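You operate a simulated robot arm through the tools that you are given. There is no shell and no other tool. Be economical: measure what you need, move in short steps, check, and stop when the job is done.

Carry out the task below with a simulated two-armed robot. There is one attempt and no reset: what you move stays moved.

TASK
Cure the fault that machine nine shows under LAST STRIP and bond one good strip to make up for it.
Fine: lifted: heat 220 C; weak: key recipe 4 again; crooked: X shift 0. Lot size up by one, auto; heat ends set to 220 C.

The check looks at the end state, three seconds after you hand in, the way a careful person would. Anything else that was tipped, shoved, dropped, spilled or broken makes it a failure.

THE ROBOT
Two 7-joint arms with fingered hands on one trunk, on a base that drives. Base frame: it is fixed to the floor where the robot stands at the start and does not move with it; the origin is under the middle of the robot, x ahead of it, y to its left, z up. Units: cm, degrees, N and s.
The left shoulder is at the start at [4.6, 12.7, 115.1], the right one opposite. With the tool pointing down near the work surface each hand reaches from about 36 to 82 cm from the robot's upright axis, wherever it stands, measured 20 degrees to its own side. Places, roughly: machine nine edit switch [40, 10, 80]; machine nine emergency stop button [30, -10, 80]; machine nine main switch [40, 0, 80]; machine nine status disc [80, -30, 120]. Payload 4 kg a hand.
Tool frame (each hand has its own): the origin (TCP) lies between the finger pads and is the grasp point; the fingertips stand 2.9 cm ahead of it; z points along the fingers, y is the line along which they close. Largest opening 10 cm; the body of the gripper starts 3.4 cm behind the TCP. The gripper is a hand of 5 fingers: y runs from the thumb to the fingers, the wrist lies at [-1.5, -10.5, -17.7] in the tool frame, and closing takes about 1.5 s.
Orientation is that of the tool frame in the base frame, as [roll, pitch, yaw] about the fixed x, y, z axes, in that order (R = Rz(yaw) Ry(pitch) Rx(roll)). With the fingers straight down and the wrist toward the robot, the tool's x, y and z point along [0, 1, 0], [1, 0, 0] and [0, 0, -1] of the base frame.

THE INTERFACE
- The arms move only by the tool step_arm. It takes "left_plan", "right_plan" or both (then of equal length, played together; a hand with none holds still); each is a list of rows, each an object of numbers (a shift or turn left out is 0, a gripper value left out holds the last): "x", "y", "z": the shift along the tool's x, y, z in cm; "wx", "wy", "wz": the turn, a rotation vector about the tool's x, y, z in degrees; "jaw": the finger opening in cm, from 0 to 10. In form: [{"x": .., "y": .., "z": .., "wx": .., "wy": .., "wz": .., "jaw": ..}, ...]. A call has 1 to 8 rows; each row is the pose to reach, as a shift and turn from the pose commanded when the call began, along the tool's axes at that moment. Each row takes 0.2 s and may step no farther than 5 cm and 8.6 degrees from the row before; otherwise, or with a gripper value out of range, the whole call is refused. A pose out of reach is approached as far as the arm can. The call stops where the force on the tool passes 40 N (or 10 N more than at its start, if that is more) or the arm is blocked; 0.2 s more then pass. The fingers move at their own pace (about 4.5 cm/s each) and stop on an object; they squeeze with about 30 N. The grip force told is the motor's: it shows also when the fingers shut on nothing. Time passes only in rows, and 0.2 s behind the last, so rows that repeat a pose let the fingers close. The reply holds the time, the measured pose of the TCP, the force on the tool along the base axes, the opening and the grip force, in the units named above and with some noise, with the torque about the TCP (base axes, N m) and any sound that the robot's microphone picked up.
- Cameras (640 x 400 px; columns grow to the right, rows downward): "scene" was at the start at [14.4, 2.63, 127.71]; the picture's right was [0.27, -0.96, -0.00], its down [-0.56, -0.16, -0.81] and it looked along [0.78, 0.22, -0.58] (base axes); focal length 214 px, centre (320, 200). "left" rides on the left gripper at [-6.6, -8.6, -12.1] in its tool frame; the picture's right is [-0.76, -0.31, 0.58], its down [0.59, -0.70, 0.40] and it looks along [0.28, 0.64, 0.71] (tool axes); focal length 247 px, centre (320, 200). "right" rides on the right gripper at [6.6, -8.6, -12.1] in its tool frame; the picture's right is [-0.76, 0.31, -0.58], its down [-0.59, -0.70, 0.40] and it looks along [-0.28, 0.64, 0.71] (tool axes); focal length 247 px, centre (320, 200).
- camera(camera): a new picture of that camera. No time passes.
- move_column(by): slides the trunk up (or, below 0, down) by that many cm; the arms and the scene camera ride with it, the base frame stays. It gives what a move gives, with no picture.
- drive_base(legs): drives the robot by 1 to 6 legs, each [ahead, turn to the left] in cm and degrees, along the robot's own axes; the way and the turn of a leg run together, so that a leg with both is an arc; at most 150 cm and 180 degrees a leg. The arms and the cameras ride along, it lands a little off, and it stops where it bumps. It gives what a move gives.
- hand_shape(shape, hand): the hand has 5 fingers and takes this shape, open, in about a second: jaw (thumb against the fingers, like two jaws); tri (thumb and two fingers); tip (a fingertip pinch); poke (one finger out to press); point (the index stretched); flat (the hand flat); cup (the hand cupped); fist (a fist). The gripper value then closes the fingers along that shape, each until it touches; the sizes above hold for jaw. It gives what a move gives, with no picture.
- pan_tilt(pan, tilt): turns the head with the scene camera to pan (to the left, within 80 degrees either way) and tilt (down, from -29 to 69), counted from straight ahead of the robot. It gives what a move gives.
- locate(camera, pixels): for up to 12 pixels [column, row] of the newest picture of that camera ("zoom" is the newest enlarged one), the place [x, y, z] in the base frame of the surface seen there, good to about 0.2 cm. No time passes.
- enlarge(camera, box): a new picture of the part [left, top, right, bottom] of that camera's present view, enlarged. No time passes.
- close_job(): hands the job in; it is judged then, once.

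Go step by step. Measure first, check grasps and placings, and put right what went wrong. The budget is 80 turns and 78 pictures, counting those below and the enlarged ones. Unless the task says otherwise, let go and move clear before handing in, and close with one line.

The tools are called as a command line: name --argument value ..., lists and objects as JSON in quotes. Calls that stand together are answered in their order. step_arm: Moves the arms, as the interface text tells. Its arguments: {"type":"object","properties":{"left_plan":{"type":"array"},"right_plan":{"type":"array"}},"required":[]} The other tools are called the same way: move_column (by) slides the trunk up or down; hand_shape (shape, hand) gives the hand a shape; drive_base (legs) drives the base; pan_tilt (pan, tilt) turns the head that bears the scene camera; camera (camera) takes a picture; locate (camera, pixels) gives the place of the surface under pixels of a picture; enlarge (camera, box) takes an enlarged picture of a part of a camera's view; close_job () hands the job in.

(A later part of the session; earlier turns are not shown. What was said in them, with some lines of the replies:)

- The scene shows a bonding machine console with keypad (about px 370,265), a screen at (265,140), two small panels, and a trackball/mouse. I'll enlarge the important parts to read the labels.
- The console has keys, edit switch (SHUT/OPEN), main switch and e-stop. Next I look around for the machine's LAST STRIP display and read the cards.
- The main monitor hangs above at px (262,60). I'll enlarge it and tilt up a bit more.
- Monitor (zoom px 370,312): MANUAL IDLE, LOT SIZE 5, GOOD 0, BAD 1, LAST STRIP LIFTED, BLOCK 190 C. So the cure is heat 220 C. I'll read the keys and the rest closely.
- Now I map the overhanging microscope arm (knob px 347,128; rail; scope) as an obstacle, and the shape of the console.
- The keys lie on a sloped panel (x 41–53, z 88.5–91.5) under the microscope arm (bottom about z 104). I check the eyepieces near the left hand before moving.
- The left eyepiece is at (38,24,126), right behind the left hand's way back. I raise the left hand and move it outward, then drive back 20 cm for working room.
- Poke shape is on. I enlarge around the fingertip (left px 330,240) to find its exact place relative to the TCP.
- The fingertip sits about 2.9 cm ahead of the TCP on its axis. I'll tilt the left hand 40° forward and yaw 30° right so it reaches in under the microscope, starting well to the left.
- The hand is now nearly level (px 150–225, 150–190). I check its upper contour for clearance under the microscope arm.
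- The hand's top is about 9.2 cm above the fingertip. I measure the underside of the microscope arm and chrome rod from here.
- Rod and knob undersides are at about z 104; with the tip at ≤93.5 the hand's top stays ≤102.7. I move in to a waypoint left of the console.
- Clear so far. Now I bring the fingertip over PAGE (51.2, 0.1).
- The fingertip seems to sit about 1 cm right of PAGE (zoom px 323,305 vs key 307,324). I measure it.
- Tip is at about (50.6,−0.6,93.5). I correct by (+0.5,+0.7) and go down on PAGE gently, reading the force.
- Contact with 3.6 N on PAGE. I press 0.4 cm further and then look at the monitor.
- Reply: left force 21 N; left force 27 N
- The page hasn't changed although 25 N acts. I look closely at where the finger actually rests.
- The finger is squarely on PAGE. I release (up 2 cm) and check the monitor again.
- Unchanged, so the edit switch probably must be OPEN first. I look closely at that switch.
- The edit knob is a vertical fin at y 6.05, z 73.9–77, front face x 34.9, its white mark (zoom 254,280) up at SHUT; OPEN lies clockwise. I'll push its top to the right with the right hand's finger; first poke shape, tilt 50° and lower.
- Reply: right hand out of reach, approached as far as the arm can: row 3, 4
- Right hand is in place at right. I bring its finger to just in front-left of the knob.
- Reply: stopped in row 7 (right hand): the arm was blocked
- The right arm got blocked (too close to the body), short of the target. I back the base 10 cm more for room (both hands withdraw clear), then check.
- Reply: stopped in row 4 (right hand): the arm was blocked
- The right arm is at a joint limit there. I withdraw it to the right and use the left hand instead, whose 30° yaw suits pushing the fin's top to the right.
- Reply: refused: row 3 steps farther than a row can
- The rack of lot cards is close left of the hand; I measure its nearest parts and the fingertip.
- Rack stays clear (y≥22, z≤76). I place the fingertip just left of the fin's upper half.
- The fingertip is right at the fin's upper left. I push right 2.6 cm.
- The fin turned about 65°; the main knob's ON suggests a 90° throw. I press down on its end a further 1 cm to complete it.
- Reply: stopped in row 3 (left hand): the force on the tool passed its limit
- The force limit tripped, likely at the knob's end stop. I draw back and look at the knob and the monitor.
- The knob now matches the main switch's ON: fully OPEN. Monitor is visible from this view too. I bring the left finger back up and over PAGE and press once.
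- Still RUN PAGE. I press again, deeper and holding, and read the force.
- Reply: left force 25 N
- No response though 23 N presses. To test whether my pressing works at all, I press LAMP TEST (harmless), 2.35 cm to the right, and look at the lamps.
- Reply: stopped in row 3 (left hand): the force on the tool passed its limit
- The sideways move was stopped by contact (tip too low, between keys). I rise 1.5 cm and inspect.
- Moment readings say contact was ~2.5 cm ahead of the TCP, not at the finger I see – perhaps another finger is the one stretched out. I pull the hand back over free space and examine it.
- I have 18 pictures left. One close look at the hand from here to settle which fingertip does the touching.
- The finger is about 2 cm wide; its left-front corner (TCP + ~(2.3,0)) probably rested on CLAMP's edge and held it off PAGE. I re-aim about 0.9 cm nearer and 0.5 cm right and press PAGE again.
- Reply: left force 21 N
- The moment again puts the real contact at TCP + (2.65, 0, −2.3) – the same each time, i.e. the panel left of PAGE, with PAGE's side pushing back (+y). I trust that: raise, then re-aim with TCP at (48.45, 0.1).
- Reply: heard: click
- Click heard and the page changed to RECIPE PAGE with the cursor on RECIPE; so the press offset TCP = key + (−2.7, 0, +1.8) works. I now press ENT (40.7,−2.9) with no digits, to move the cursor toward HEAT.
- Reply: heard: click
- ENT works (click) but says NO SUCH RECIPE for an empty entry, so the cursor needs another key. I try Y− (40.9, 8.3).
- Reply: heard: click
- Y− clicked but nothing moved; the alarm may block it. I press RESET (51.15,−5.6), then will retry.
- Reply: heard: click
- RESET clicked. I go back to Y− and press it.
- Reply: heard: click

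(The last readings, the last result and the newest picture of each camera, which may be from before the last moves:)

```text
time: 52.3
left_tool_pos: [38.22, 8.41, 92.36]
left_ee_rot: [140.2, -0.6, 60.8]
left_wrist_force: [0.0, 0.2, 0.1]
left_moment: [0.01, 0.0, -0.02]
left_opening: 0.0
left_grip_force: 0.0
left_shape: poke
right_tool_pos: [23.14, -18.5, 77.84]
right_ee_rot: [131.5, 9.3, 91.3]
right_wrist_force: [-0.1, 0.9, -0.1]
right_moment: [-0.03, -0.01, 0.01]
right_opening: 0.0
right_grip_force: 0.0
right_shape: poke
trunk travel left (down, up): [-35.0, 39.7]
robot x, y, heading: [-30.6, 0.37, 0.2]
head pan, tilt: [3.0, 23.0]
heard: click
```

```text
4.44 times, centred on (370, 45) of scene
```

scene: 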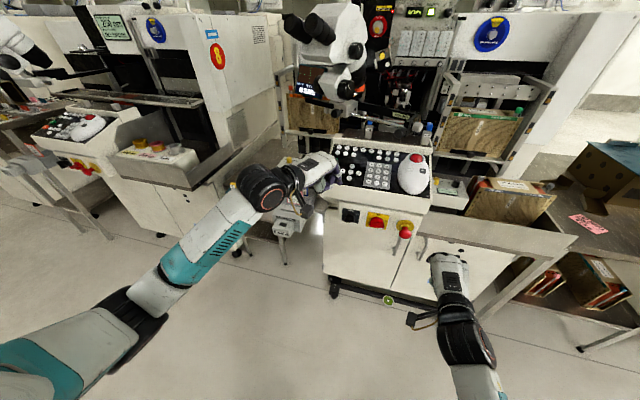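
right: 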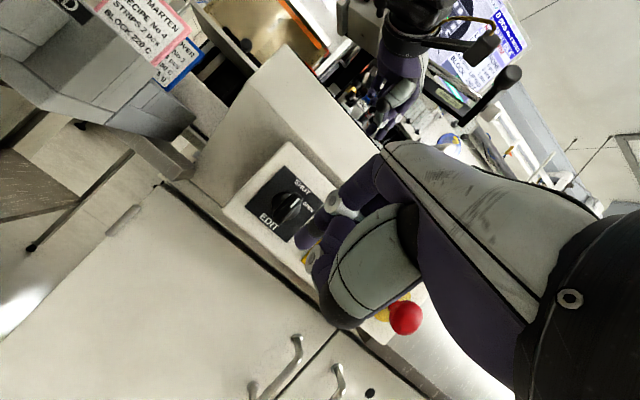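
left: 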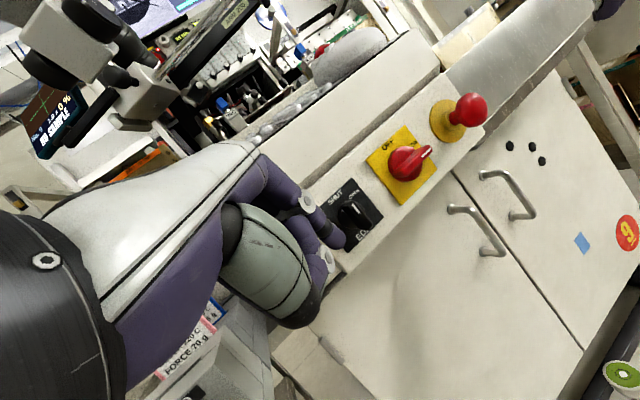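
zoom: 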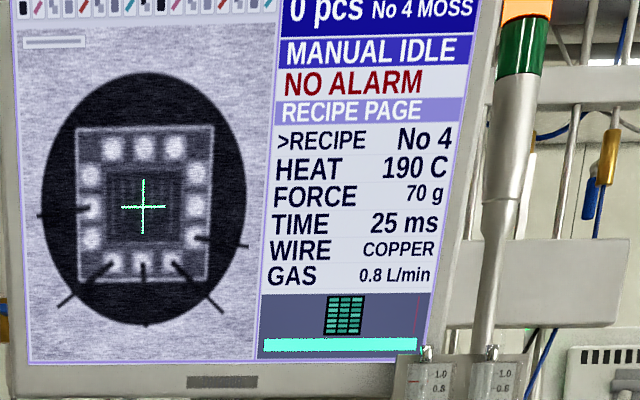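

Alarm is cleared but Y− doesn't move the cursor. I press PAGE again to see whether the ">" field changes by page.

step_arm --left_plan '[{"x": -0.74, "y": 3.95, "z": 2.03}, {"x": -1.49, "y": 7.91, "z": 4.07}, {"x": -2.23, "y": 11.86, "z": 6.1}, {"x": -2.23, "y": 11.86, "z": 6.1}, {"x": -2.23, "y": 10.61, "z": 7.59}, {"x": -2.23, "y": 10.61, "z": 7.59}, {"x": -2.23, "y": 11.86, "z": 6.1}]'

enlarge --camera "scene" --box '[340, 0, 400, 90]'

```text
time: 53.9
left_tool_pos: [48.46, 0.0, 95.18]
left_ee_rot: [140.1, -0.7, 60.7]
left_wrist_force: [-1.1, -0.5, 0.0]
left_moment: [0.01, 0.0, 0.02]
left_opening: 0.0
left_grip_force: 0.2
left_shape: poke
right_tool_pos: [23.06, -18.41, 77.87]
right_ee_rot: [131.5, 9.3, 91.5]
right_wrist_force: [0.2, -0.2, 0.5]
right_moment: [0.0, 0.0, 0.02]
right_opening: 0.0
right_grip_force: 0.0
right_shape: poke
trunk travel left (down, up): [-35.0, 39.7]
robot x, y, heading: [-30.51, 0.15, 0.2]
head pan, tilt: [3.0, 23.0]
heard: click
```

```text
4.44 times, centred on (370, 45) of scene
```

zoom: 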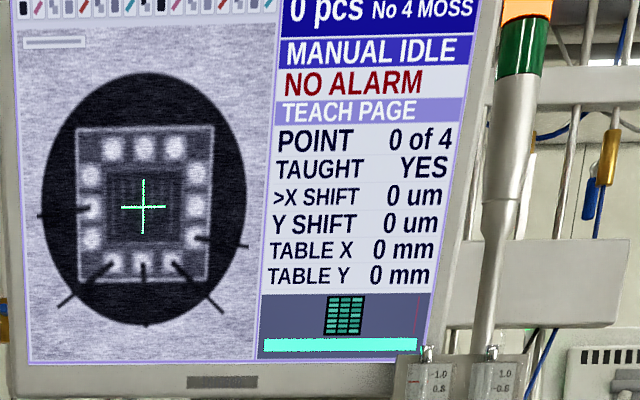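

TEACH PAGE with cursor on X SHIFT: each page has one settable field. PAGE again.

step_arm --left_plan '[{"y": -1.22, "z": 1.46}, {"y": -1.22, "z": 1.46}, {}]'

enlarge --camera "scene" --box '[340, 0, 400, 90]'

```text
time: 54.7
left_tool_pos: [48.44, -0.01, 95.25]
left_ee_rot: [140.2, -0.6, 60.6]
left_wrist_force: [0.0, 0.7, 0.1]
left_moment: [0.01, 0.03, 0.04]
left_opening: 0.0
left_grip_force: 0.0
left_shape: poke
right_tool_pos: [23.15, -18.44, 77.92]
right_ee_rot: [131.5, 9.3, 91.3]
right_wrist_force: [0.1, -0.4, -0.4]
right_moment: [-0.01, 0.0, 0.0]
right_opening: 0.0
right_grip_force: 0.0
right_shape: poke
trunk travel left (down, up): [-35.0, 39.7]
robot x, y, heading: [-30.31, 0.41, 0.3]
head pan, tilt: [3.0, 23.0]
heard: click
```

```text
4.44 times, centred on (370, 45) of scene
```

zoom: 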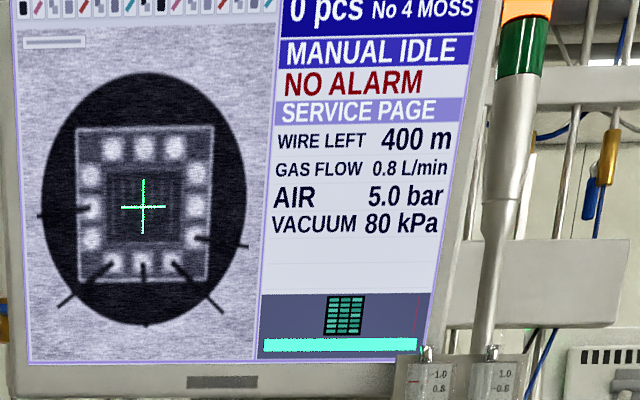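

SERVICE PAGE has no field. Next I press PAGE (back to RUN), key 6 and ENT there, and check whether LOT SIZE takes it.

step_arm --left_plan '[{"y": -1.22, "z": 1.46}, {"y": -1.22, "z": 1.46}, {}, {}]'

step_arm --left_plan '[{"x": -2.67, "y": -1.98, "z": -0.49}, {"x": -5.33, "y": -3.96, "z": -0.97}, {"x": -5.33, "y": -3.96, "z": -0.97}, {"x": -5.33, "y": -5.18, "z": 0.49}, {"x": -5.33, "y": -5.18, "z": 0.49}, {"x": -5.33, "y": -3.96, "z": -0.97}, {"x": -7.64, "y": -7.88, "z": -2.57}, {"x": -7.64, "y": -7.88, "z": -2.57}]'

enlarge --camera "scene" --box '[340, 0, 400, 90]'

```text
time: 55.7
left_tool_pos: [48.49, 0.01, 95.23]
left_ee_rot: [140.2, -0.6, 60.7]
left_wrist_force: [-1.0, -0.1, 0.6]
left_moment: [0.0, 0.01, 0.01]
left_opening: 0.01
left_grip_force: 0.0
left_shape: poke
right_tool_pos: [23.06, -18.47, 77.85]
right_ee_rot: [131.6, 9.4, 91.3]
right_wrist_force: [0.0, -0.5, -0.3]
right_moment: [0.01, -0.01, 0.03]
right_opening: 0.0
right_grip_force: 0.0
right_shape: poke
trunk travel left (down, up): [-35.0, 39.7]
robot x, y, heading: [-30.58, -0.22, 0.1]
head pan, tilt: [3.0, 23.0]
heard: click
```

```text
time: 57.5
left_tool_pos: [37.95, -2.91, 92.07]
left_ee_rot: [140.2, -0.6, 60.7]
left_wrist_force: [-0.5, 0.1, 1.3]
left_moment: [0.0, -0.01, 0.02]
left_opening: 0.0
left_grip_force: 0.1
left_shape: poke
right_tool_pos: [23.04, -18.41, 77.89]
right_ee_rot: [131.6, 9.3, 91.2]
right_wrist_force: [0.7, -0.9, 0.4]
right_moment: [0.01, 0.02, -0.05]
right_opening: 0.0
right_grip_force: 0.1
right_shape: poke
trunk travel left (down, up): [-35.0, 39.7]
robot x, y, heading: [-30.35, 0.16, 0.1]
head pan, tilt: [3.0, 23.0]
heard: click
```

```text
4.44 times, centred on (370, 45) of scene
```

zoom: 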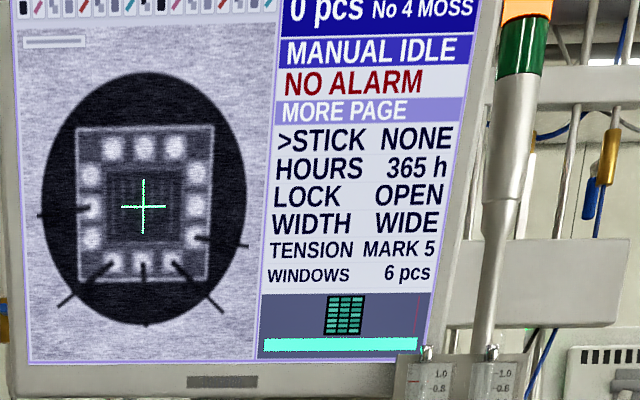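

MORE PAGE appears; the 6 had no visible effect. I press CLR to empty any entry, then PAGE once more and look.

step_arm --left_plan '[{"x": 4.3, "y": -1.78, "z": -1.54}, {"x": 4.3, "y": -1.78, "z": -1.54}, {"x": 4.3, "y": -3.0, "z": -0.08}, {"x": 4.3, "y": -3.0, "z": -0.08}, {"x": 4.3, "y": -1.78, "z": -1.54}, {"x": 5.44, "y": 1.47, "z": -0.19}, {"x": 6.57, "y": 4.71, "z": 1.17}, {"x": 7.71, "y": 7.96, "z": 2.52}]'

step_arm --left_plan '[{}, {"y": -1.22, "z": 1.46}, {"y": -1.22, "z": 1.46}, {}]'

enlarge --camera "scene" --box '[340, 0, 400, 90]'

```text
time: 59.3
left_tool_pos: [48.5, -0.08, 95.38]
left_ee_rot: [140.2, -0.7, 60.7]
left_wrist_force: [0.8, 0.5, -0.1]
left_moment: [0.02, -0.01, 0.01]
left_opening: 0.01
left_grip_force: 0.1
left_shape: poke
right_tool_pos: [23.07, -18.46, 77.88]
right_ee_rot: [131.5, 9.3, 91.2]
right_wrist_force: [0.0, 0.6, 0.2]
right_moment: [0.03, 0.02, 0.0]
right_opening: 0.0
right_grip_force: 0.0
right_shape: poke
trunk travel left (down, up): [-35.0, 39.7]
robot x, y, heading: [-30.19, 0.33, 0.2]
head pan, tilt: [3.0, 23.0]
heard: click
```

```text
time: 60.3
left_tool_pos: [48.41, -0.0, 95.33]
left_ee_rot: [140.1, -0.6, 60.6]
left_wrist_force: [0.5, 0.8, 0.2]
left_moment: [0.0, -0.02, 0.01]
left_opening: 0.02
left_grip_force: 0.0
left_shape: poke
right_tool_pos: [23.04, -18.28, 77.95]
right_ee_rot: [131.5, 9.3, 91.2]
right_wrist_force: [0.2, 0.0, -0.4]
right_moment: [0.01, 0.02, 0.01]
right_opening: 0.01
right_grip_force: 0.2
right_shape: poke
trunk travel left (down, up): [-35.0, 39.7]
robot x, y, heading: [-30.14, 0.33, 0.2]
head pan, tilt: [3.0, 23.0]
heard: click
```

```text
4.44 times, centred on (370, 45) of scene
```

zoom: 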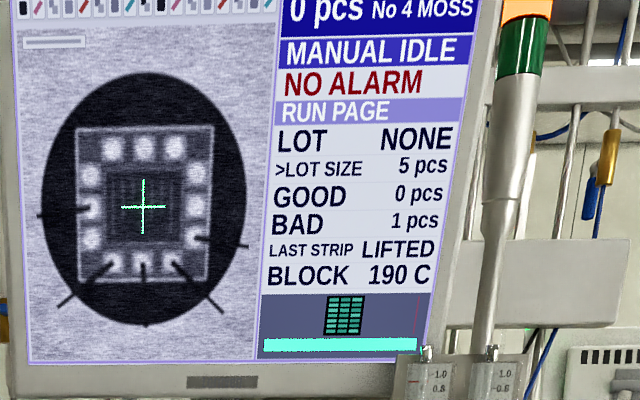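

RUN PAGE now shows the cursor at ">LOT SIZE". I key 6, ENT.

step_arm --left_plan '[{"x": -2.67, "y": -1.98, "z": -0.49}, {"x": -5.33, "y": -3.96, "z": -0.97}, {"x": -5.33, "y": -3.96, "z": -0.97}, {"x": -5.33, "y": -5.18, "z": 0.49}, {"x": -5.33, "y": -5.18, "z": 0.49}, {"x": -5.33, "y": -3.96, "z": -0.97}, {"x": -7.64, "y": -7.88, "z": -2.57}, {"x": -7.64, "y": -7.88, "z": -2.57}]'

step_arm --left_plan '[{"y": -1.22, "z": 1.46}, {"y": -1.22, "z": 1.46}, {}, {}]'

enlarge --camera "scene" --box '[340, 0, 400, 90]'

```text
time: 62.1
left_tool_pos: [38.23, -2.97, 92.14]
left_ee_rot: [140.1, -0.7, 60.7]
left_wrist_force: [0.2, -0.4, 0.1]
left_moment: [0.01, -0.02, 0.0]
left_opening: 0.02
left_grip_force: 0.0
left_shape: poke
right_tool_pos: [23.08, -18.42, 77.92]
right_ee_rot: [131.6, 9.3, 91.4]
right_wrist_force: [0.5, 0.1, 0.0]
right_moment: [-0.04, -0.03, -0.03]
right_opening: 0.0
right_grip_force: 0.0
right_shape: poke
trunk travel left (down, up): [-35.0, 39.7]
robot x, y, heading: [-30.56, 0.08, -0.1]
head pan, tilt: [3.0, 23.0]
heard: click
```

```text
time: 63.1
left_tool_pos: [38.04, -2.88, 92.08]
left_ee_rot: [140.2, -0.7, 60.8]
left_wrist_force: [0.6, 0.8, -1.0]
left_moment: [0.02, 0.01, 0.0]
left_opening: 0.0
left_grip_force: 0.0
left_shape: poke
right_tool_pos: [23.1, -18.42, 77.82]
right_ee_rot: [131.5, 9.4, 91.2]
right_wrist_force: [-0.3, 0.3, 0.2]
right_moment: [-0.03, -0.01, 0.02]
right_opening: 0.02
right_grip_force: 0.1
right_shape: poke
trunk travel left (down, up): [-35.0, 39.7]
robot x, y, heading: [-30.27, -0.05, -0.1]
head pan, tilt: [3.0, 23.0]
heard: click
```

```text
4.44 times, centred on (370, 45) of scene
```

zoom: 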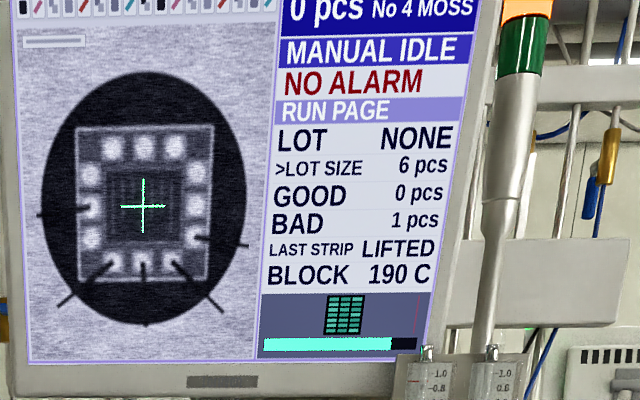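

LOT SIZE is now 6. I press PAGE (to RECIPE) and try Y+ to move the cursor to HEAT.

step_arm --left_plan '[{"x": 2.54, "y": 2.64, "z": 0.82}, {"x": 5.08, "y": 5.28, "z": 1.65}, {"x": 7.62, "y": 7.92, "z": 2.47}, {"x": 7.62, "y": 7.92, "z": 2.47}, {"x": 7.62, "y": 6.7, "z": 3.93}, {"x": 7.62, "y": 6.7, "z": 3.93}, {"x": 7.62, "y": 7.92, "z": 2.47}, {"x": 7.62, "y": 7.92, "z": 2.47}]'

step_arm --left_plan '[{"x": 2.37, "y": -3.76, "z": -2.14}, {"x": 4.75, "y": -7.52, "z": -4.28}, {"x": 4.75, "y": -7.52, "z": -4.28}, {"x": 4.75, "y": -8.74, "z": -2.82}, {"x": 4.75, "y": -8.74, "z": -2.82}, {"x": 4.75, "y": -7.52, "z": -4.28}, {"x": 4.75, "y": -7.52, "z": -4.28}]'

enlarge --camera "scene" --box '[340, 0, 400, 90]'

```text
time: 64.9
left_tool_pos: [48.36, 0.03, 95.42]
left_ee_rot: [140.1, -0.6, 60.7]
left_wrist_force: [0.2, -1.4, 0.8]
left_moment: [0.0, 0.01, -0.02]
left_opening: 0.0
left_grip_force: 0.1
left_shape: poke
right_tool_pos: [23.08, -18.39, 77.81]
right_ee_rot: [131.5, 9.4, 91.1]
right_wrist_force: [-0.6, 0.2, -0.2]
right_moment: [0.04, 0.04, -0.02]
right_opening: 0.0
right_grip_force: 0.1
right_shape: poke
trunk travel left (down, up): [-35.0, 39.7]
robot x, y, heading: [-30.22, 0.23, 0.2]
head pan, tilt: [3.0, 23.0]
heard: click
```

```text
time: 66.5
left_tool_pos: [43.37, 8.32, 93.93]
left_ee_rot: [140.1, -0.6, 60.7]
left_wrist_force: [-0.2, -0.2, 0.3]
left_moment: [0.03, -0.01, 0.0]
left_opening: 0.0
left_grip_force: 0.0
left_shape: poke
right_tool_pos: [23.1, -18.46, 77.89]
right_ee_rot: [131.5, 9.3, 91.2]
right_wrist_force: [-1.0, 0.2, 0.6]
right_moment: [0.0, 0.03, -0.02]
right_opening: 0.0
right_grip_force: 0.1
right_shape: poke
trunk travel left (down, up): [-35.0, 39.7]
robot x, y, heading: [-30.09, 0.55, 0.5]
head pan, tilt: [3.0, 23.0]
heard: click
```

```text
4.44 times, centred on (370, 45) of scene
```

zoom: 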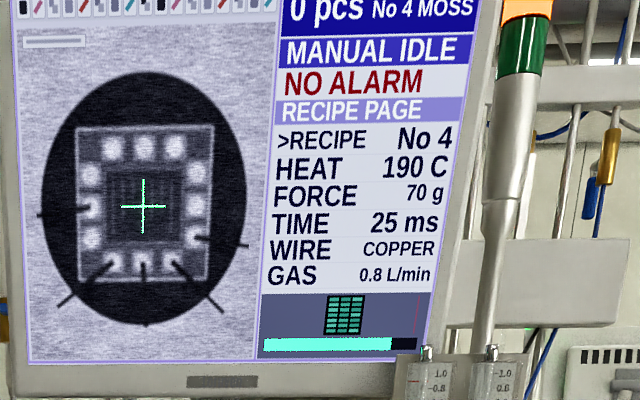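

Y+ doesn't either. STEP on the trackball unit is the next candidate: I reach it low under the arm (TCP z 95.9) and press.

step_arm --left_plan '[{"x": -4.0, "y": 0.8, "z": -0.07}, {"x": -8.0, "y": 1.6, "z": -0.15}, {"x": -12.0, "y": 2.39, "z": -0.22}, {"x": -14.54, "y": 4.15, "z": 1.08}, {"x": -17.07, "y": 5.92, "z": 2.38}, {"x": -19.61, "y": 7.68, "z": 3.68}, {"x": -19.61, "y": 7.68, "z": 3.68}]'

step_arm --left_plan '[{"y": -0.7, "z": 0.84}, {"y": -0.9, "z": 1.07}, {"y": -0.9, "z": 1.07}, {}]'

enlarge --camera "scene" --box '[340, 0, 400, 90]'

```text
time: 68.1
left_tool_pos: [40.98, -12.74, 95.81]
left_ee_rot: [140.2, -0.7, 60.8]
left_wrist_force: [0.0, -0.4, -1.0]
left_moment: [0.03, -0.02, 0.0]
left_opening: 0.0
left_grip_force: 0.1
left_shape: poke
right_tool_pos: [23.17, -18.37, 77.85]
right_ee_rot: [131.4, 9.3, 91.2]
right_wrist_force: [-0.6, -0.2, 0.6]
right_moment: [0.02, 0.01, 0.01]
right_opening: 0.0
right_grip_force: 0.0
right_shape: poke
trunk travel left (down, up): [-35.0, 39.7]
robot x, y, heading: [-30.01, 0.16, 0.4]
head pan, tilt: [3.0, 23.0]
```

```text
time: 69.1
left_tool_pos: [40.96, -12.72, 95.64]
left_ee_rot: [140.4, -0.6, 60.7]
left_wrist_force: [-0.2, 0.6, 0.1]
left_moment: [0.0, -0.03, 0.0]
left_opening: 0.0
left_grip_force: 0.1
left_shape: poke
right_tool_pos: [23.18, -18.37, 77.87]
right_ee_rot: [131.6, 9.4, 91.2]
right_wrist_force: [-0.5, 0.1, 0.0]
right_moment: [-0.02, -0.01, -0.02]
right_opening: 0.02
right_grip_force: 0.1
right_shape: poke
trunk travel left (down, up): [-35.0, 39.7]
robot x, y, heading: [-30.39, -0.21, 0.2]
head pan, tilt: [3.0, 23.0]
heard: click
```

```text
4.44 times, centred on (370, 45) of scene
```

zoom: 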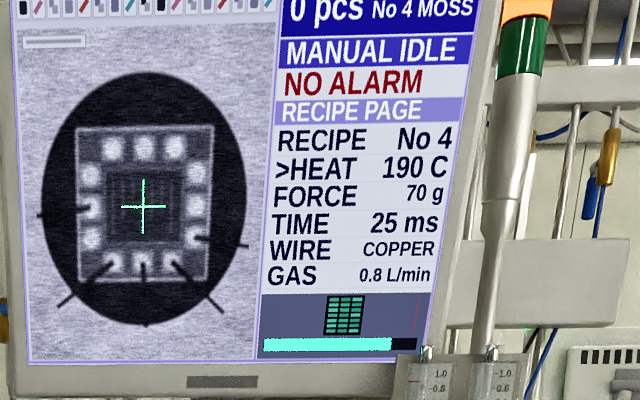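

STEP moves the cursor: now ">HEAT". I key 2, 2, 0, ENT.

step_arm --left_plan '[{"x": 2.0, "y": -2.05, "z": -1.5}, {"x": 4.01, "y": -4.11, "z": -3.05}, {"x": 7.2, "y": -5.5, "z": -2.5}, {"x": 10.34, "y": -6.92, "z": -2.02}, {"x": 10.34, "y": -6.92, "z": -2.02}, {"x": 10.34, "y": -8.14, "z": -0.56}, {"x": 10.34, "y": -8.14, "z": -0.56}, {"x": 10.34, "y": -6.92, "z": -2.02}]'

step_arm --left_plan '[{}, {"y": -1.22, "z": 1.455}, {"y": -1.22, "z": 1.455}, {}, {}]'

step_arm --left_plan '[{"x": -1.12, "y": -1.96, "z": -0.79}, {"x": -1.12, "y": -1.96, "z": -0.79}, {"x": -1.12, "y": -3.18, "z": 0.67}, {"x": -1.12, "y": -3.18, "z": 0.67}, {"x": -1.12, "y": -1.96, "z": -0.79}, {"x": -3.21, "y": -1.06, "z": -0.04}, {"x": -3.21, "y": -1.06, "z": -0.04}]'

enlarge --camera "scene" --box '[340, 0, 400, 90]'

```text
time: 70.9
left_tool_pos: [40.29, -0.63, 93.01]
left_ee_rot: [140.1, -0.6, 60.8]
left_wrist_force: [0.5, 0.1, -0.1]
left_moment: [0.03, 0.01, -0.02]
left_opening: 0.02
left_grip_force: 0.1
left_shape: poke
right_tool_pos: [23.1, -18.43, 77.81]
right_ee_rot: [131.6, 9.4, 91.3]
right_wrist_force: [0.8, 0.6, 0.7]
right_moment: [-0.02, 0.02, 0.01]
right_opening: 0.01
right_grip_force: 0.1
right_shape: poke
trunk travel left (down, up): [-35.0, 39.7]
robot x, y, heading: [-30.2, 0.0, 0.0]
head pan, tilt: [3.0, 23.0]
heard: click
```

```text
time: 72.1
left_tool_pos: [40.29, -0.48, 93.14]
left_ee_rot: [140.0, -0.6, 60.8]
left_wrist_force: [0.9, 0.6, -0.5]
left_moment: [0.04, -0.01, 0.0]
left_opening: 0.01
left_grip_force: 0.1
left_shape: poke
right_tool_pos: [23.12, -18.38, 77.87]
right_ee_rot: [131.5, 9.3, 91.2]
right_wrist_force: [0.8, -0.4, -0.5]
right_moment: [-0.01, -0.03, 0.0]
right_opening: 0.0
right_grip_force: 0.1
right_shape: poke
trunk travel left (down, up): [-35.0, 39.7]
robot x, y, heading: [-30.07, 0.25, 0.1]
head pan, tilt: [3.0, 23.0]
heard: click
```

```text
time: 73.7
left_tool_pos: [38.04, -3.05, 92.29]
left_ee_rot: [140.2, -0.5, 60.7]
left_wrist_force: [-1.0, 0.0, 0.1]
left_moment: [0.01, 0.02, 0.0]
left_opening: 0.0
left_grip_force: 0.0
left_shape: poke
right_tool_pos: [23.14, -18.42, 77.82]
right_ee_rot: [131.6, 9.3, 91.3]
right_wrist_force: [-0.3, 0.1, -0.2]
right_moment: [0.0, -0.04, 0.0]
right_opening: 0.03
right_grip_force: 0.2
right_shape: poke
trunk travel left (down, up): [-35.0, 39.7]
robot x, y, heading: [-30.54, -0.03, 0.1]
head pan, tilt: [3.0, 23.0]
heard: click
```

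```text
4.44 times, centred on (370, 45) of scene
```

zoom: 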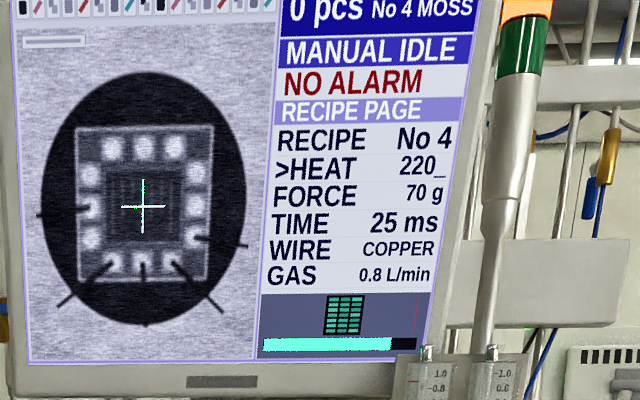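

220 is in the entry line. I press ENT, then PAGE four times to get back to RUN, then AUTO, and look.

step_arm --left_plan '[{"y": -1.25, "z": 1.49}, {"y": -1.25, "z": 1.49}, {}, {"x": 2.58, "y": 2.57, "z": 0.86}, {"x": 5.17, "y": 5.15, "z": 1.72}, {"x": 7.75, "y": 7.72, "z": 2.58}, {"x": 7.75, "y": 7.72, "z": 2.58}]'

step_arm --left_plan '[{"y": -1.25, "z": 1.49}, {"y": -1.25, "z": 1.49}, {}, {}, {"y": -1.25, "z": 1.49}, {"y": -1.25, "z": 1.49}, {}, {}]'

step_arm --left_plan '[{"y": -1.25, "z": 1.49}, {"y": -1.25, "z": 1.49}, {}, {}, {"y": -1.25, "z": 1.49}, {"y": -1.25, "z": 1.49}, {}, {}]'

step_arm --left_plan '[{"x": 4.16, "y": -1.73, "z": -1.45}, {"x": 8.32, "y": -3.47, "z": -2.9}, {"x": 12.48, "y": -5.2, "z": -4.35}, {"x": 12.48, "y": -5.2, "z": -4.35}, {"x": 12.48, "y": -6.45, "z": -2.86}, {"x": 12.48, "y": -6.45, "z": -2.86}, {"x": 12.48, "y": -5.2, "z": -4.35}, {"x": 12.48, "y": -5.2, "z": -4.35}]'

enlarge --camera "scene" --box '[340, 0, 400, 90]'

```text
time: 75.3
left_tool_pos: [48.53, 0.03, 95.52]
left_ee_rot: [140.1, -0.6, 60.7]
left_wrist_force: [0.4, 0.3, -0.3]
left_moment: [0.02, -0.03, 0.02]
left_opening: 0.01
left_grip_force: 0.0
left_shape: poke
right_tool_pos: [23.04, -18.35, 77.7]
right_ee_rot: [131.6, 9.3, 91.2]
right_wrist_force: [0.1, -0.5, 0.2]
right_moment: [0.01, -0.03, -0.03]
right_opening: 0.0
right_grip_force: 0.1
right_shape: poke
trunk travel left (down, up): [-35.0, 39.7]
robot x, y, heading: [-30.24, -0.0, 0.3]
head pan, tilt: [3.0, 23.0]
heard: click
```

```text
time: 77.1
left_tool_pos: [48.53, 0.12, 95.39]
left_ee_rot: [140.1, -0.6, 60.7]
left_wrist_force: [0.1, -0.2, 1.2]
left_moment: [0.01, 0.0, 0.02]
left_opening: 0.01
left_grip_force: 0.0
left_shape: poke
right_tool_pos: [23.04, -18.46, 77.76]
right_ee_rot: [131.6, 9.3, 91.3]
right_wrist_force: [0.5, -0.1, -1.0]
right_moment: [-0.03, 0.04, 0.0]
right_opening: 0.02
right_grip_force: 0.0
right_shape: poke
trunk travel left (down, up): [-35.0, 39.7]
robot x, y, heading: [-30.32, 0.09, 0.0]
head pan, tilt: [3.0, 23.0]
heard: click, click
```

```text
time: 78.9
left_tool_pos: [48.42, 0.04, 95.37]
left_ee_rot: [140.2, -0.6, 60.7]
left_wrist_force: [-0.2, -0.5, 0.9]
left_moment: [-0.01, 0.01, -0.03]
left_opening: 0.01
left_grip_force: 0.0
left_shape: poke
right_tool_pos: [23.22, -18.42, 77.93]
right_ee_rot: [131.6, 9.3, 91.3]
right_wrist_force: [0.0, 0.2, -0.4]
right_moment: [-0.02, -0.01, 0.0]
right_opening: 0.0
right_grip_force: 0.1
right_shape: poke
trunk travel left (down, up): [-35.0, 39.7]
robot x, y, heading: [-30.59, 0.01, 0.1]
head pan, tilt: [3.0, 23.0]
heard: click, click
```

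```text
time: 80.7
left_tool_pos: [48.5, 14.3, 95.52]
left_ee_rot: [140.1, -0.6, 60.8]
left_wrist_force: [-0.1, 0.7, -0.5]
left_moment: [0.0, 0.03, 0.0]
left_opening: 0.0
left_grip_force: 0.1
left_shape: poke
right_tool_pos: [23.08, -18.44, 77.91]
right_ee_rot: [131.5, 9.3, 91.2]
right_wrist_force: [-0.8, -0.1, 0.0]
right_moment: [0.0, 0.03, -0.04]
right_opening: 0.0
right_grip_force: 0.0
right_shape: poke
trunk travel left (down, up): [-35.0, 39.7]
robot x, y, heading: [-30.62, 0.18, 0.2]
head pan, tilt: [3.0, 23.0]
heard: click
```

```text
4.44 times, centred on (370, 45) of scene
```

zoom: 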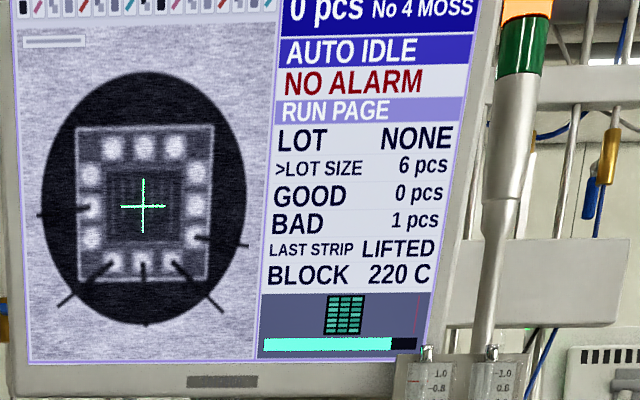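

AUTO IDLE, BLOCK 220 C, no alarm, LOT SIZE 6. I press START and wait a bit.

step_arm --left_plan '[{"x": -1.71, "y": -3.18, "z": -0.97}, {"x": -1.71, "y": -3.18, "z": -0.97}, {"x": -1.71, "y": -4.47, "z": 0.56}, {"x": -1.71, "y": -4.55, "z": 0.65}, {"x": -1.71, "y": -3.18, "z": -0.97}, {"x": -1.71, "y": -3.18, "z": -0.97}]'

step_arm --left_plan '[{"y": 1, "z": -1.2}, {"y": 1, "z": -1.2}, {"y": 1, "z": -1.2}, {"y": 1, "z": -1.2}, {"y": 1, "z": -1.2}, {"y": 1, "z": -1.2}, {"y": 1, "z": -1.2}, {"y": 1, "z": -1.2}]'

step_arm --left_plan '[{}, {}, {}, {}, {}, {}, {}, {}]'

step_arm --left_plan '[{}, {}, {}, {}, {}, {}, {}, {}]'

step_arm --left_plan '[{}, {}, {}, {}, {}, {}, {}, {}]'

enlarge --camera "scene" --box '[340, 0, 400, 90]'

```text
time: 82.1
left_tool_pos: [45.07, 14.31, 94.25]
left_ee_rot: [140.2, -0.6, 60.7]
left_wrist_force: [0.6, -0.1, 0.1]
left_moment: [0.03, 0.0, -0.05]
left_opening: 0.0
left_grip_force: 0.1
left_shape: poke
right_tool_pos: [22.96, -18.49, 77.92]
right_ee_rot: [131.6, 9.3, 91.3]
right_wrist_force: [0.5, -0.2, 0.4]
right_moment: [-0.01, -0.02, 0.02]
right_opening: 0.0
right_grip_force: 0.1
right_shape: poke
trunk travel left (down, up): [-35.0, 39.7]
robot x, y, heading: [-30.12, -0.12, 0.1]
head pan, tilt: [3.0, 23.0]
heard: click
```

```text
time: 83.9
left_tool_pos: [45.07, 14.11, 95.8]
left_ee_rot: [140.1, -0.6, 60.7]
left_wrist_force: [0.6, 1.0, -0.6]
left_moment: [0.01, -0.01, -0.03]
left_opening: 0.0
left_grip_force: 0.0
left_shape: poke
right_tool_pos: [23.06, -18.37, 77.92]
right_ee_rot: [131.5, 9.3, 91.3]
right_wrist_force: [-0.5, 0.4, -0.6]
right_moment: [-0.02, 0.0, 0.0]
right_opening: 0.0
right_grip_force: 0.1
right_shape: poke
trunk travel left (down, up): [-35.0, 39.7]
robot x, y, heading: [-30.47, 0.01, 0.2]
head pan, tilt: [3.0, 23.0]
```

```text
time: 85.7
left_tool_pos: [44.98, 14.22, 95.88]
left_ee_rot: [140.1, -0.6, 60.6]
left_wrist_force: [-0.9, -0.1, -0.6]
left_moment: [-0.02, 0.02, -0.02]
left_opening: 0.0
left_grip_force: 0.1
left_shape: poke
right_tool_pos: [23.11, -18.37, 77.92]
right_ee_rot: [131.6, 9.3, 91.3]
right_wrist_force: [-0.5, -0.5, -0.3]
right_moment: [0.03, -0.01, 0.03]
right_opening: 0.0
right_grip_force: 0.0
right_shape: poke
trunk travel left (down, up): [-35.0, 39.7]
robot x, y, heading: [-30.27, 0.32, -0.1]
head pan, tilt: [3.0, 23.0]
```

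```text
time: 87.5
left_tool_pos: [45.04, 14.3, 95.98]
left_ee_rot: [140.1, -0.6, 60.7]
left_wrist_force: [0.7, -0.1, -0.1]
left_moment: [0.0, -0.01, 0.04]
left_opening: 0.01
left_grip_force: 0.0
left_shape: poke
right_tool_pos: [23.01, -18.34, 77.86]
right_ee_rot: [131.5, 9.4, 91.3]
right_wrist_force: [-0.2, 1.1, 0.0]
right_moment: [0.05, 0.0, -0.01]
right_opening: 0.0
right_grip_force: 0.0
right_shape: poke
trunk travel left (down, up): [-35.0, 39.7]
robot x, y, heading: [-30.45, -0.0, 0.1]
head pan, tilt: [3.0, 23.0]
```

```text
time: 89.3
left_tool_pos: [45.1, 14.26, 95.9]
left_ee_rot: [140.0, -0.6, 60.7]
left_wrist_force: [0.4, -0.2, 0.8]
left_moment: [0.02, 0.0, 0.04]
left_opening: 0.0
left_grip_force: 0.2
left_shape: poke
right_tool_pos: [23.14, -18.34, 77.82]
right_ee_rot: [131.5, 9.3, 91.3]
right_wrist_force: [-0.6, -0.8, -0.4]
right_moment: [-0.01, 0.03, 0.01]
right_opening: 0.0
right_grip_force: 0.0
right_shape: poke
trunk travel left (down, up): [-35.0, 39.7]
robot x, y, heading: [-30.61, 0.18, 0.1]
head pan, tilt: [3.0, 23.0]
```

```text
4.44 times, centred on (370, 45) of scene
```

zoom: 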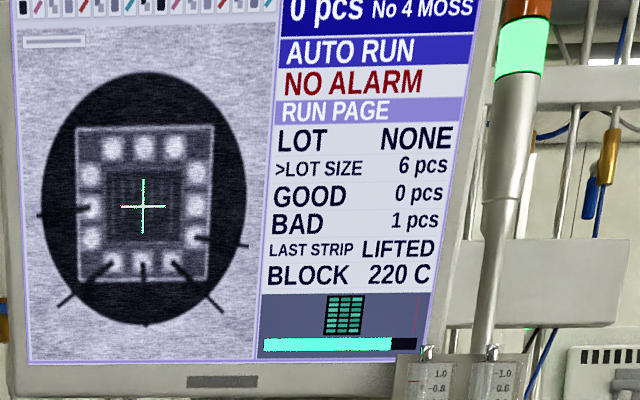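

AUTO RUN, tower green, BLOCK 220 C – bonding is under way. Meanwhile I bring the left hand out and down in front of the edit knob to set it back to SHUT as I found it.

step_arm --left_plan '[{"x": -2.03, "y": -2.93, "z": -2.33}, {"x": -4.06, "y": -5.87, "z": -4.67}, {"x": -6.09, "y": -8.8, "z": -7.0}, {"x": -8.12, "y": -11.74, "z": -9.34}, {"x": -8.45, "y": -14.1, "z": -6.25}, {"x": -8.78, "y": -16.45, "z": -3.17}, {"x": -9.1, "y": -18.8, "z": -0.1}, {"x": -9.43, "y": -21.14, "z": 3.0}]'

step_arm --left_plan '[{}, {"x": -0.76, "y": 2.72, "z": 2.41}, {"x": -1.53, "y": 5.45, "z": 4.83}, {"x": -1.53, "y": 5.45, "z": 4.83}]'

```text
time: 91.1
left_tool_pos: [28.06, 13.28, 79.85]
left_ee_rot: [140.0, -0.6, 60.7]
left_wrist_force: [0.6, 0.0, 0.6]
left_moment: [0.0, 0.0, -0.01]
left_opening: 0.01
left_grip_force: 0.0
left_shape: poke
right_tool_pos: [23.15, -18.36, 77.97]
right_ee_rot: [131.6, 9.4, 91.2]
right_wrist_force: [0.6, 0.1, 0.2]
right_moment: [0.01, 0.02, 0.0]
right_opening: 0.02
right_grip_force: 0.0
right_shape: poke
trunk travel left (down, up): [-35.0, 39.7]
robot x, y, heading: [-30.48, -0.15, 0.2]
head pan, tilt: [3.0, 23.0]
```

```text
time: 92.1
left_tool_pos: [33.59, 8.35, 79.52]
left_ee_rot: [140.1, -0.7, 60.6]
left_wrist_force: [0.5, 0.4, 0.2]
left_moment: [0.02, -0.02, 0.02]
left_opening: 0.01
left_grip_force: 0.1
left_shape: poke
right_tool_pos: [23.03, -18.36, 77.87]
right_ee_rot: [131.6, 9.4, 91.1]
right_wrist_force: [-0.2, -0.1, -0.2]
right_moment: [0.02, -0.01, -0.01]
right_opening: 0.02
right_grip_force: 0.1
right_shape: poke
trunk travel left (down, up): [-35.0, 39.7]
robot x, y, heading: [-30.36, 0.42, 0.0]
head pan, tilt: [3.0, 23.0]
```

Hand is in place above the fin's left end. I push straight down about 3 cm, reading the force, then nudge right.

step_arm --left_plan '[{"y": -0.64, "z": 0.77}, {"y": -1.1, "z": 1.3}, {"y": -1.5, "z": 1.8}, {"y": -1.95, "z": 2.3}]'

step_arm --left_plan '[{"x": -0.2, "y": 0.1, "z": 0.08}, {"x": -0.44, "y": 0.19, "z": 0.16}, {"x": -0.44, "y": 0.19, "z": 0.16}]'

```text
time: 93.1
left_tool_pos: [33.48, 8.33, 76.3]
left_ee_rot: [140.5, -0.7, 60.8]
left_wrist_force: [-3.2, 2.6, 0.3]
left_moment: [-0.01, 0.05, -0.03]
left_opening: 0.0
left_grip_force: 0.0
left_shape: poke
right_tool_pos: [22.95, -18.33, 77.61]
right_ee_rot: [131.7, 9.4, 91.2]
right_wrist_force: [0.5, -0.5, 0.5]
right_moment: [0.01, 0.0, 0.0]
right_opening: 0.0
right_grip_force: 0.0
right_shape: poke
trunk travel left (down, up): [-35.0, 39.7]
robot x, y, heading: [-30.68, 0.23, 0.3]
head pan, tilt: [3.0, 23.0]
```

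```text
time: 93.9
left_tool_pos: [33.75, 8.07, 76.46]
left_ee_rot: [140.3, -0.6, 60.7]
left_wrist_force: [-6.0, 10.7, -2.8]
left_moment: [0.23, 0.17, 0.06]
left_opening: 0.0
left_grip_force: 0.1
left_shape: poke
right_tool_pos: [22.98, -18.24, 77.91]
right_ee_rot: [131.4, 9.5, 91.2]
right_wrist_force: [-0.6, 0.4, -0.2]
right_moment: [0.01, 0.0, 0.02]
right_opening: 0.02
right_grip_force: 0.1
right_shape: poke
trunk travel left (down, up): [-35.0, 39.7]
robot x, y, heading: [-30.79, 0.17, 0.2]
head pan, tilt: [3.0, 23.0]
```

Resistance of 10 N sideways suggests the fin is upright again. I withdraw the hand left and back, and wait for the bonding.

step_arm --left_plan '[{"x": 0.9, "y": -0.4, "z": -0.3}, {"x": 0.4, "y": -3.5, "z": -3.1}, {"x": 0.4, "y": -6.5, "z": -5.8}, {"x": 3, "y": -7.0, "z": -9.5}, {"x": 7, "y": -7.0, "z": -11.5}, {"x": 11, "y": -7.0, "z": -13.5}, {"x": 11, "y": -7.0, "z": -13.5}]'

step_arm --left_plan '[{}, {}, {}, {}, {}, {}, {}, {}]'

step_arm --left_plan '[{}, {}, {}, {}, {}, {}, {}, {}]'

step_arm --left_plan '[{}, {}, {}, {}, {}, {}, {}, {}]'

step_arm --left_plan '[{}, {}, {}, {}, {}, {}, {}, {}]'

step_arm --left_plan '[{}, {}, {}, {}, {}, {}, {}, {}]'

enlarge --camera "scene" --box '[200, 0, 500, 300]'

```text
time: 95.5
left_tool_pos: [26.82, 24.07, 82.69]
left_ee_rot: [140.1, -0.6, 60.7]
left_wrist_force: [-0.1, 0.0, 0.8]
left_moment: [0.01, -0.01, 0.0]
left_opening: 0.0
left_grip_force: 0.0
left_shape: poke
right_tool_pos: [23.2, -18.33, 77.89]
right_ee_rot: [131.6, 9.3, 91.4]
right_wrist_force: [0.0, 0.3, -0.8]
right_moment: [-0.01, 0.0, 0.02]
right_opening: 0.0
right_grip_force: 0.1
right_shape: poke
trunk travel left (down, up): [-35.0, 39.7]
robot x, y, heading: [-30.59, 0.37, 0.2]
head pan, tilt: [3.0, 23.0]
```

```text
time: 97.3
left_tool_pos: [26.82, 24.13, 82.71]
left_ee_rot: [140.1, -0.6, 60.6]
left_wrist_force: [0.3, -1.2, -0.3]
left_moment: [0.0, -0.03, -0.01]
left_opening: 0.0
left_grip_force: 0.0
left_shape: poke
right_tool_pos: [23.11, -18.4, 77.96]
right_ee_rot: [131.5, 9.3, 91.3]
right_wrist_force: [0.8, 0.8, 0.5]
right_moment: [-0.02, -0.02, -0.02]
right_opening: 0.0
right_grip_force: 0.1
right_shape: poke
trunk travel left (down, up): [-35.0, 39.7]
robot x, y, heading: [-30.42, -0.03, 0.1]
head pan, tilt: [3.0, 23.0]
```

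```text
time: 99.1
left_tool_pos: [26.96, 24.09, 82.61]
left_ee_rot: [140.1, -0.7, 60.7]
left_wrist_force: [0.4, -0.2, -0.7]
left_moment: [0.02, -0.03, 0.01]
left_opening: 0.0
left_grip_force: 0.1
left_shape: poke
right_tool_pos: [23.09, -18.4, 77.89]
right_ee_rot: [131.5, 9.2, 91.2]
right_wrist_force: [-0.6, 1.0, -0.7]
right_moment: [0.02, 0.0, 0.01]
right_opening: 0.0
right_grip_force: 0.0
right_shape: poke
trunk travel left (down, up): [-35.0, 39.7]
robot x, y, heading: [-30.38, -0.14, 0.4]
head pan, tilt: [3.0, 23.0]
```

```text
time: 100.9
left_tool_pos: [26.83, 24.17, 82.66]
left_ee_rot: [140.1, -0.7, 60.7]
left_wrist_force: [-0.3, -0.4, 1.1]
left_moment: [0.02, 0.03, 0.03]
left_opening: 0.0
left_grip_force: 0.0
left_shape: poke
right_tool_pos: [23.25, -18.45, 77.81]
right_ee_rot: [131.6, 9.4, 91.2]
right_wrist_force: [-0.6, -0.7, -0.1]
right_moment: [0.01, -0.01, -0.02]
right_opening: 0.0
right_grip_force: 0.0
right_shape: poke
trunk travel left (down, up): [-35.0, 39.7]
robot x, y, heading: [-30.56, -0.12, 0.2]
head pan, tilt: [3.0, 23.0]
```

```text
time: 102.7
left_tool_pos: [27.0, 24.15, 82.63]
left_ee_rot: [140.2, -0.7, 60.8]
left_wrist_force: [-0.2, 0.9, -0.4]
left_moment: [0.0, 0.01, 0.04]
left_opening: 0.03
left_grip_force: 0.1
left_shape: poke
right_tool_pos: [23.07, -18.39, 77.88]
right_ee_rot: [131.6, 9.3, 91.4]
right_wrist_force: [0.4, -0.5, 0.5]
right_moment: [0.0, -0.02, 0.01]
right_opening: 0.01
right_grip_force: 0.0
right_shape: poke
trunk travel left (down, up): [-35.0, 39.7]
robot x, y, heading: [-30.16, -0.03, -0.2]
head pan, tilt: [3.0, 23.0]
```

```text
time: 104.5
left_tool_pos: [26.82, 24.26, 82.67]
left_ee_rot: [140.1, -0.6, 60.8]
left_wrist_force: [0.0, -0.8, -0.4]
left_moment: [-0.01, 0.02, 0.01]
left_opening: 0.01
left_grip_force: 0.0
left_shape: poke
right_tool_pos: [23.11, -18.37, 77.85]
right_ee_rot: [131.6, 9.3, 91.3]
right_wrist_force: [-0.4, 0.1, 0.1]
right_moment: [-0.03, -0.02, 0.02]
right_opening: 0.0
right_grip_force: 0.0
right_shape: poke
trunk travel left (down, up): [-35.0, 39.7]
robot x, y, heading: [-30.16, -0.11, 0.3]
head pan, tilt: [3.0, 23.0]
```

```text
1.33 times, centred on (350, 150) of scene
```

zoom: 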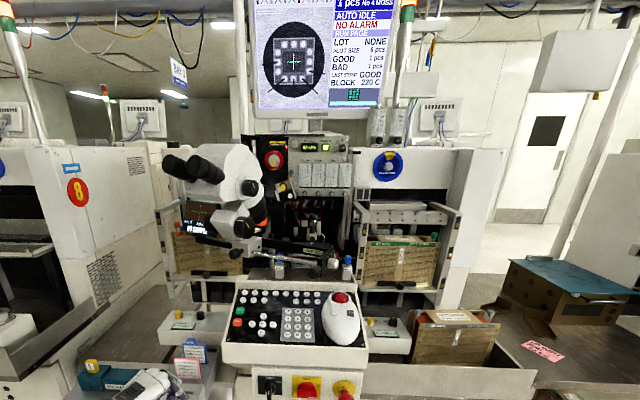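

Monitor: AUTO IDLE, NO ALARM, GOOD 1, BAD 1, LAST STRIP GOOD, BLOCK 220 C. I raise the left hand clear and use the last picture on the edit knob.

step_arm --left_plan '[{"y": 2.5, "z": -3.1}, {"y": 5, "z": -6.2}, {"y": 7.5, "z": -9.3}, {"y": 7.5, "z": -9.3}]'

enlarge --camera "scene" --box '[270, 250, 390, 325]'

```text
time: 105.5
left_tool_pos: [26.42, 24.25, 94.55]
left_ee_rot: [140.1, -0.7, 60.7]
left_wrist_force: [0.1, -0.3, 0.3]
left_moment: [0.03, 0.0, -0.01]
left_opening: 0.0
left_grip_force: 0.2
left_shape: poke
right_tool_pos: [23.22, -18.36, 77.71]
right_ee_rot: [131.6, 9.3, 91.4]
right_wrist_force: [-0.2, -0.3, 0.2]
right_moment: [0.03, 0.04, -0.03]
right_opening: 0.01
right_grip_force: 0.0
right_shape: poke
trunk travel left (down, up): [-35.0, 39.7]
robot x, y, heading: [-30.25, 0.4, -0.0]
head pan, tilt: [3.0, 23.0]
```

```text
5.33 times, centred on (330, 288) of scene
```

zoom: 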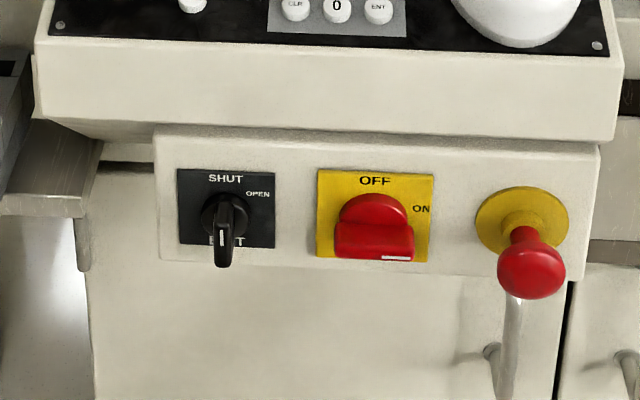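

The edit knob is upright at SHUT again (px 224,230), the main switch and emergency stop are untouched, and both hands are clear, so I hand in.

close_job

```text
The job is handed in.
```

The LAST STRIP fault was LIFTED, so I set the heat to 220 C and the lot size from 5 to 6. The machine then ran in auto and bonded one good strip: GOOD 1, LAST STRIP GOOD, no alarm, idle in auto. The edit switch is back at SHUT. While working out which fingertip touched, I landed a few presses off target around PAGE, FEED and CLAMP; nothing on the display changed. An empty ENT raised a NO SUCH RECIPE alarm, which I cleared with RESET.
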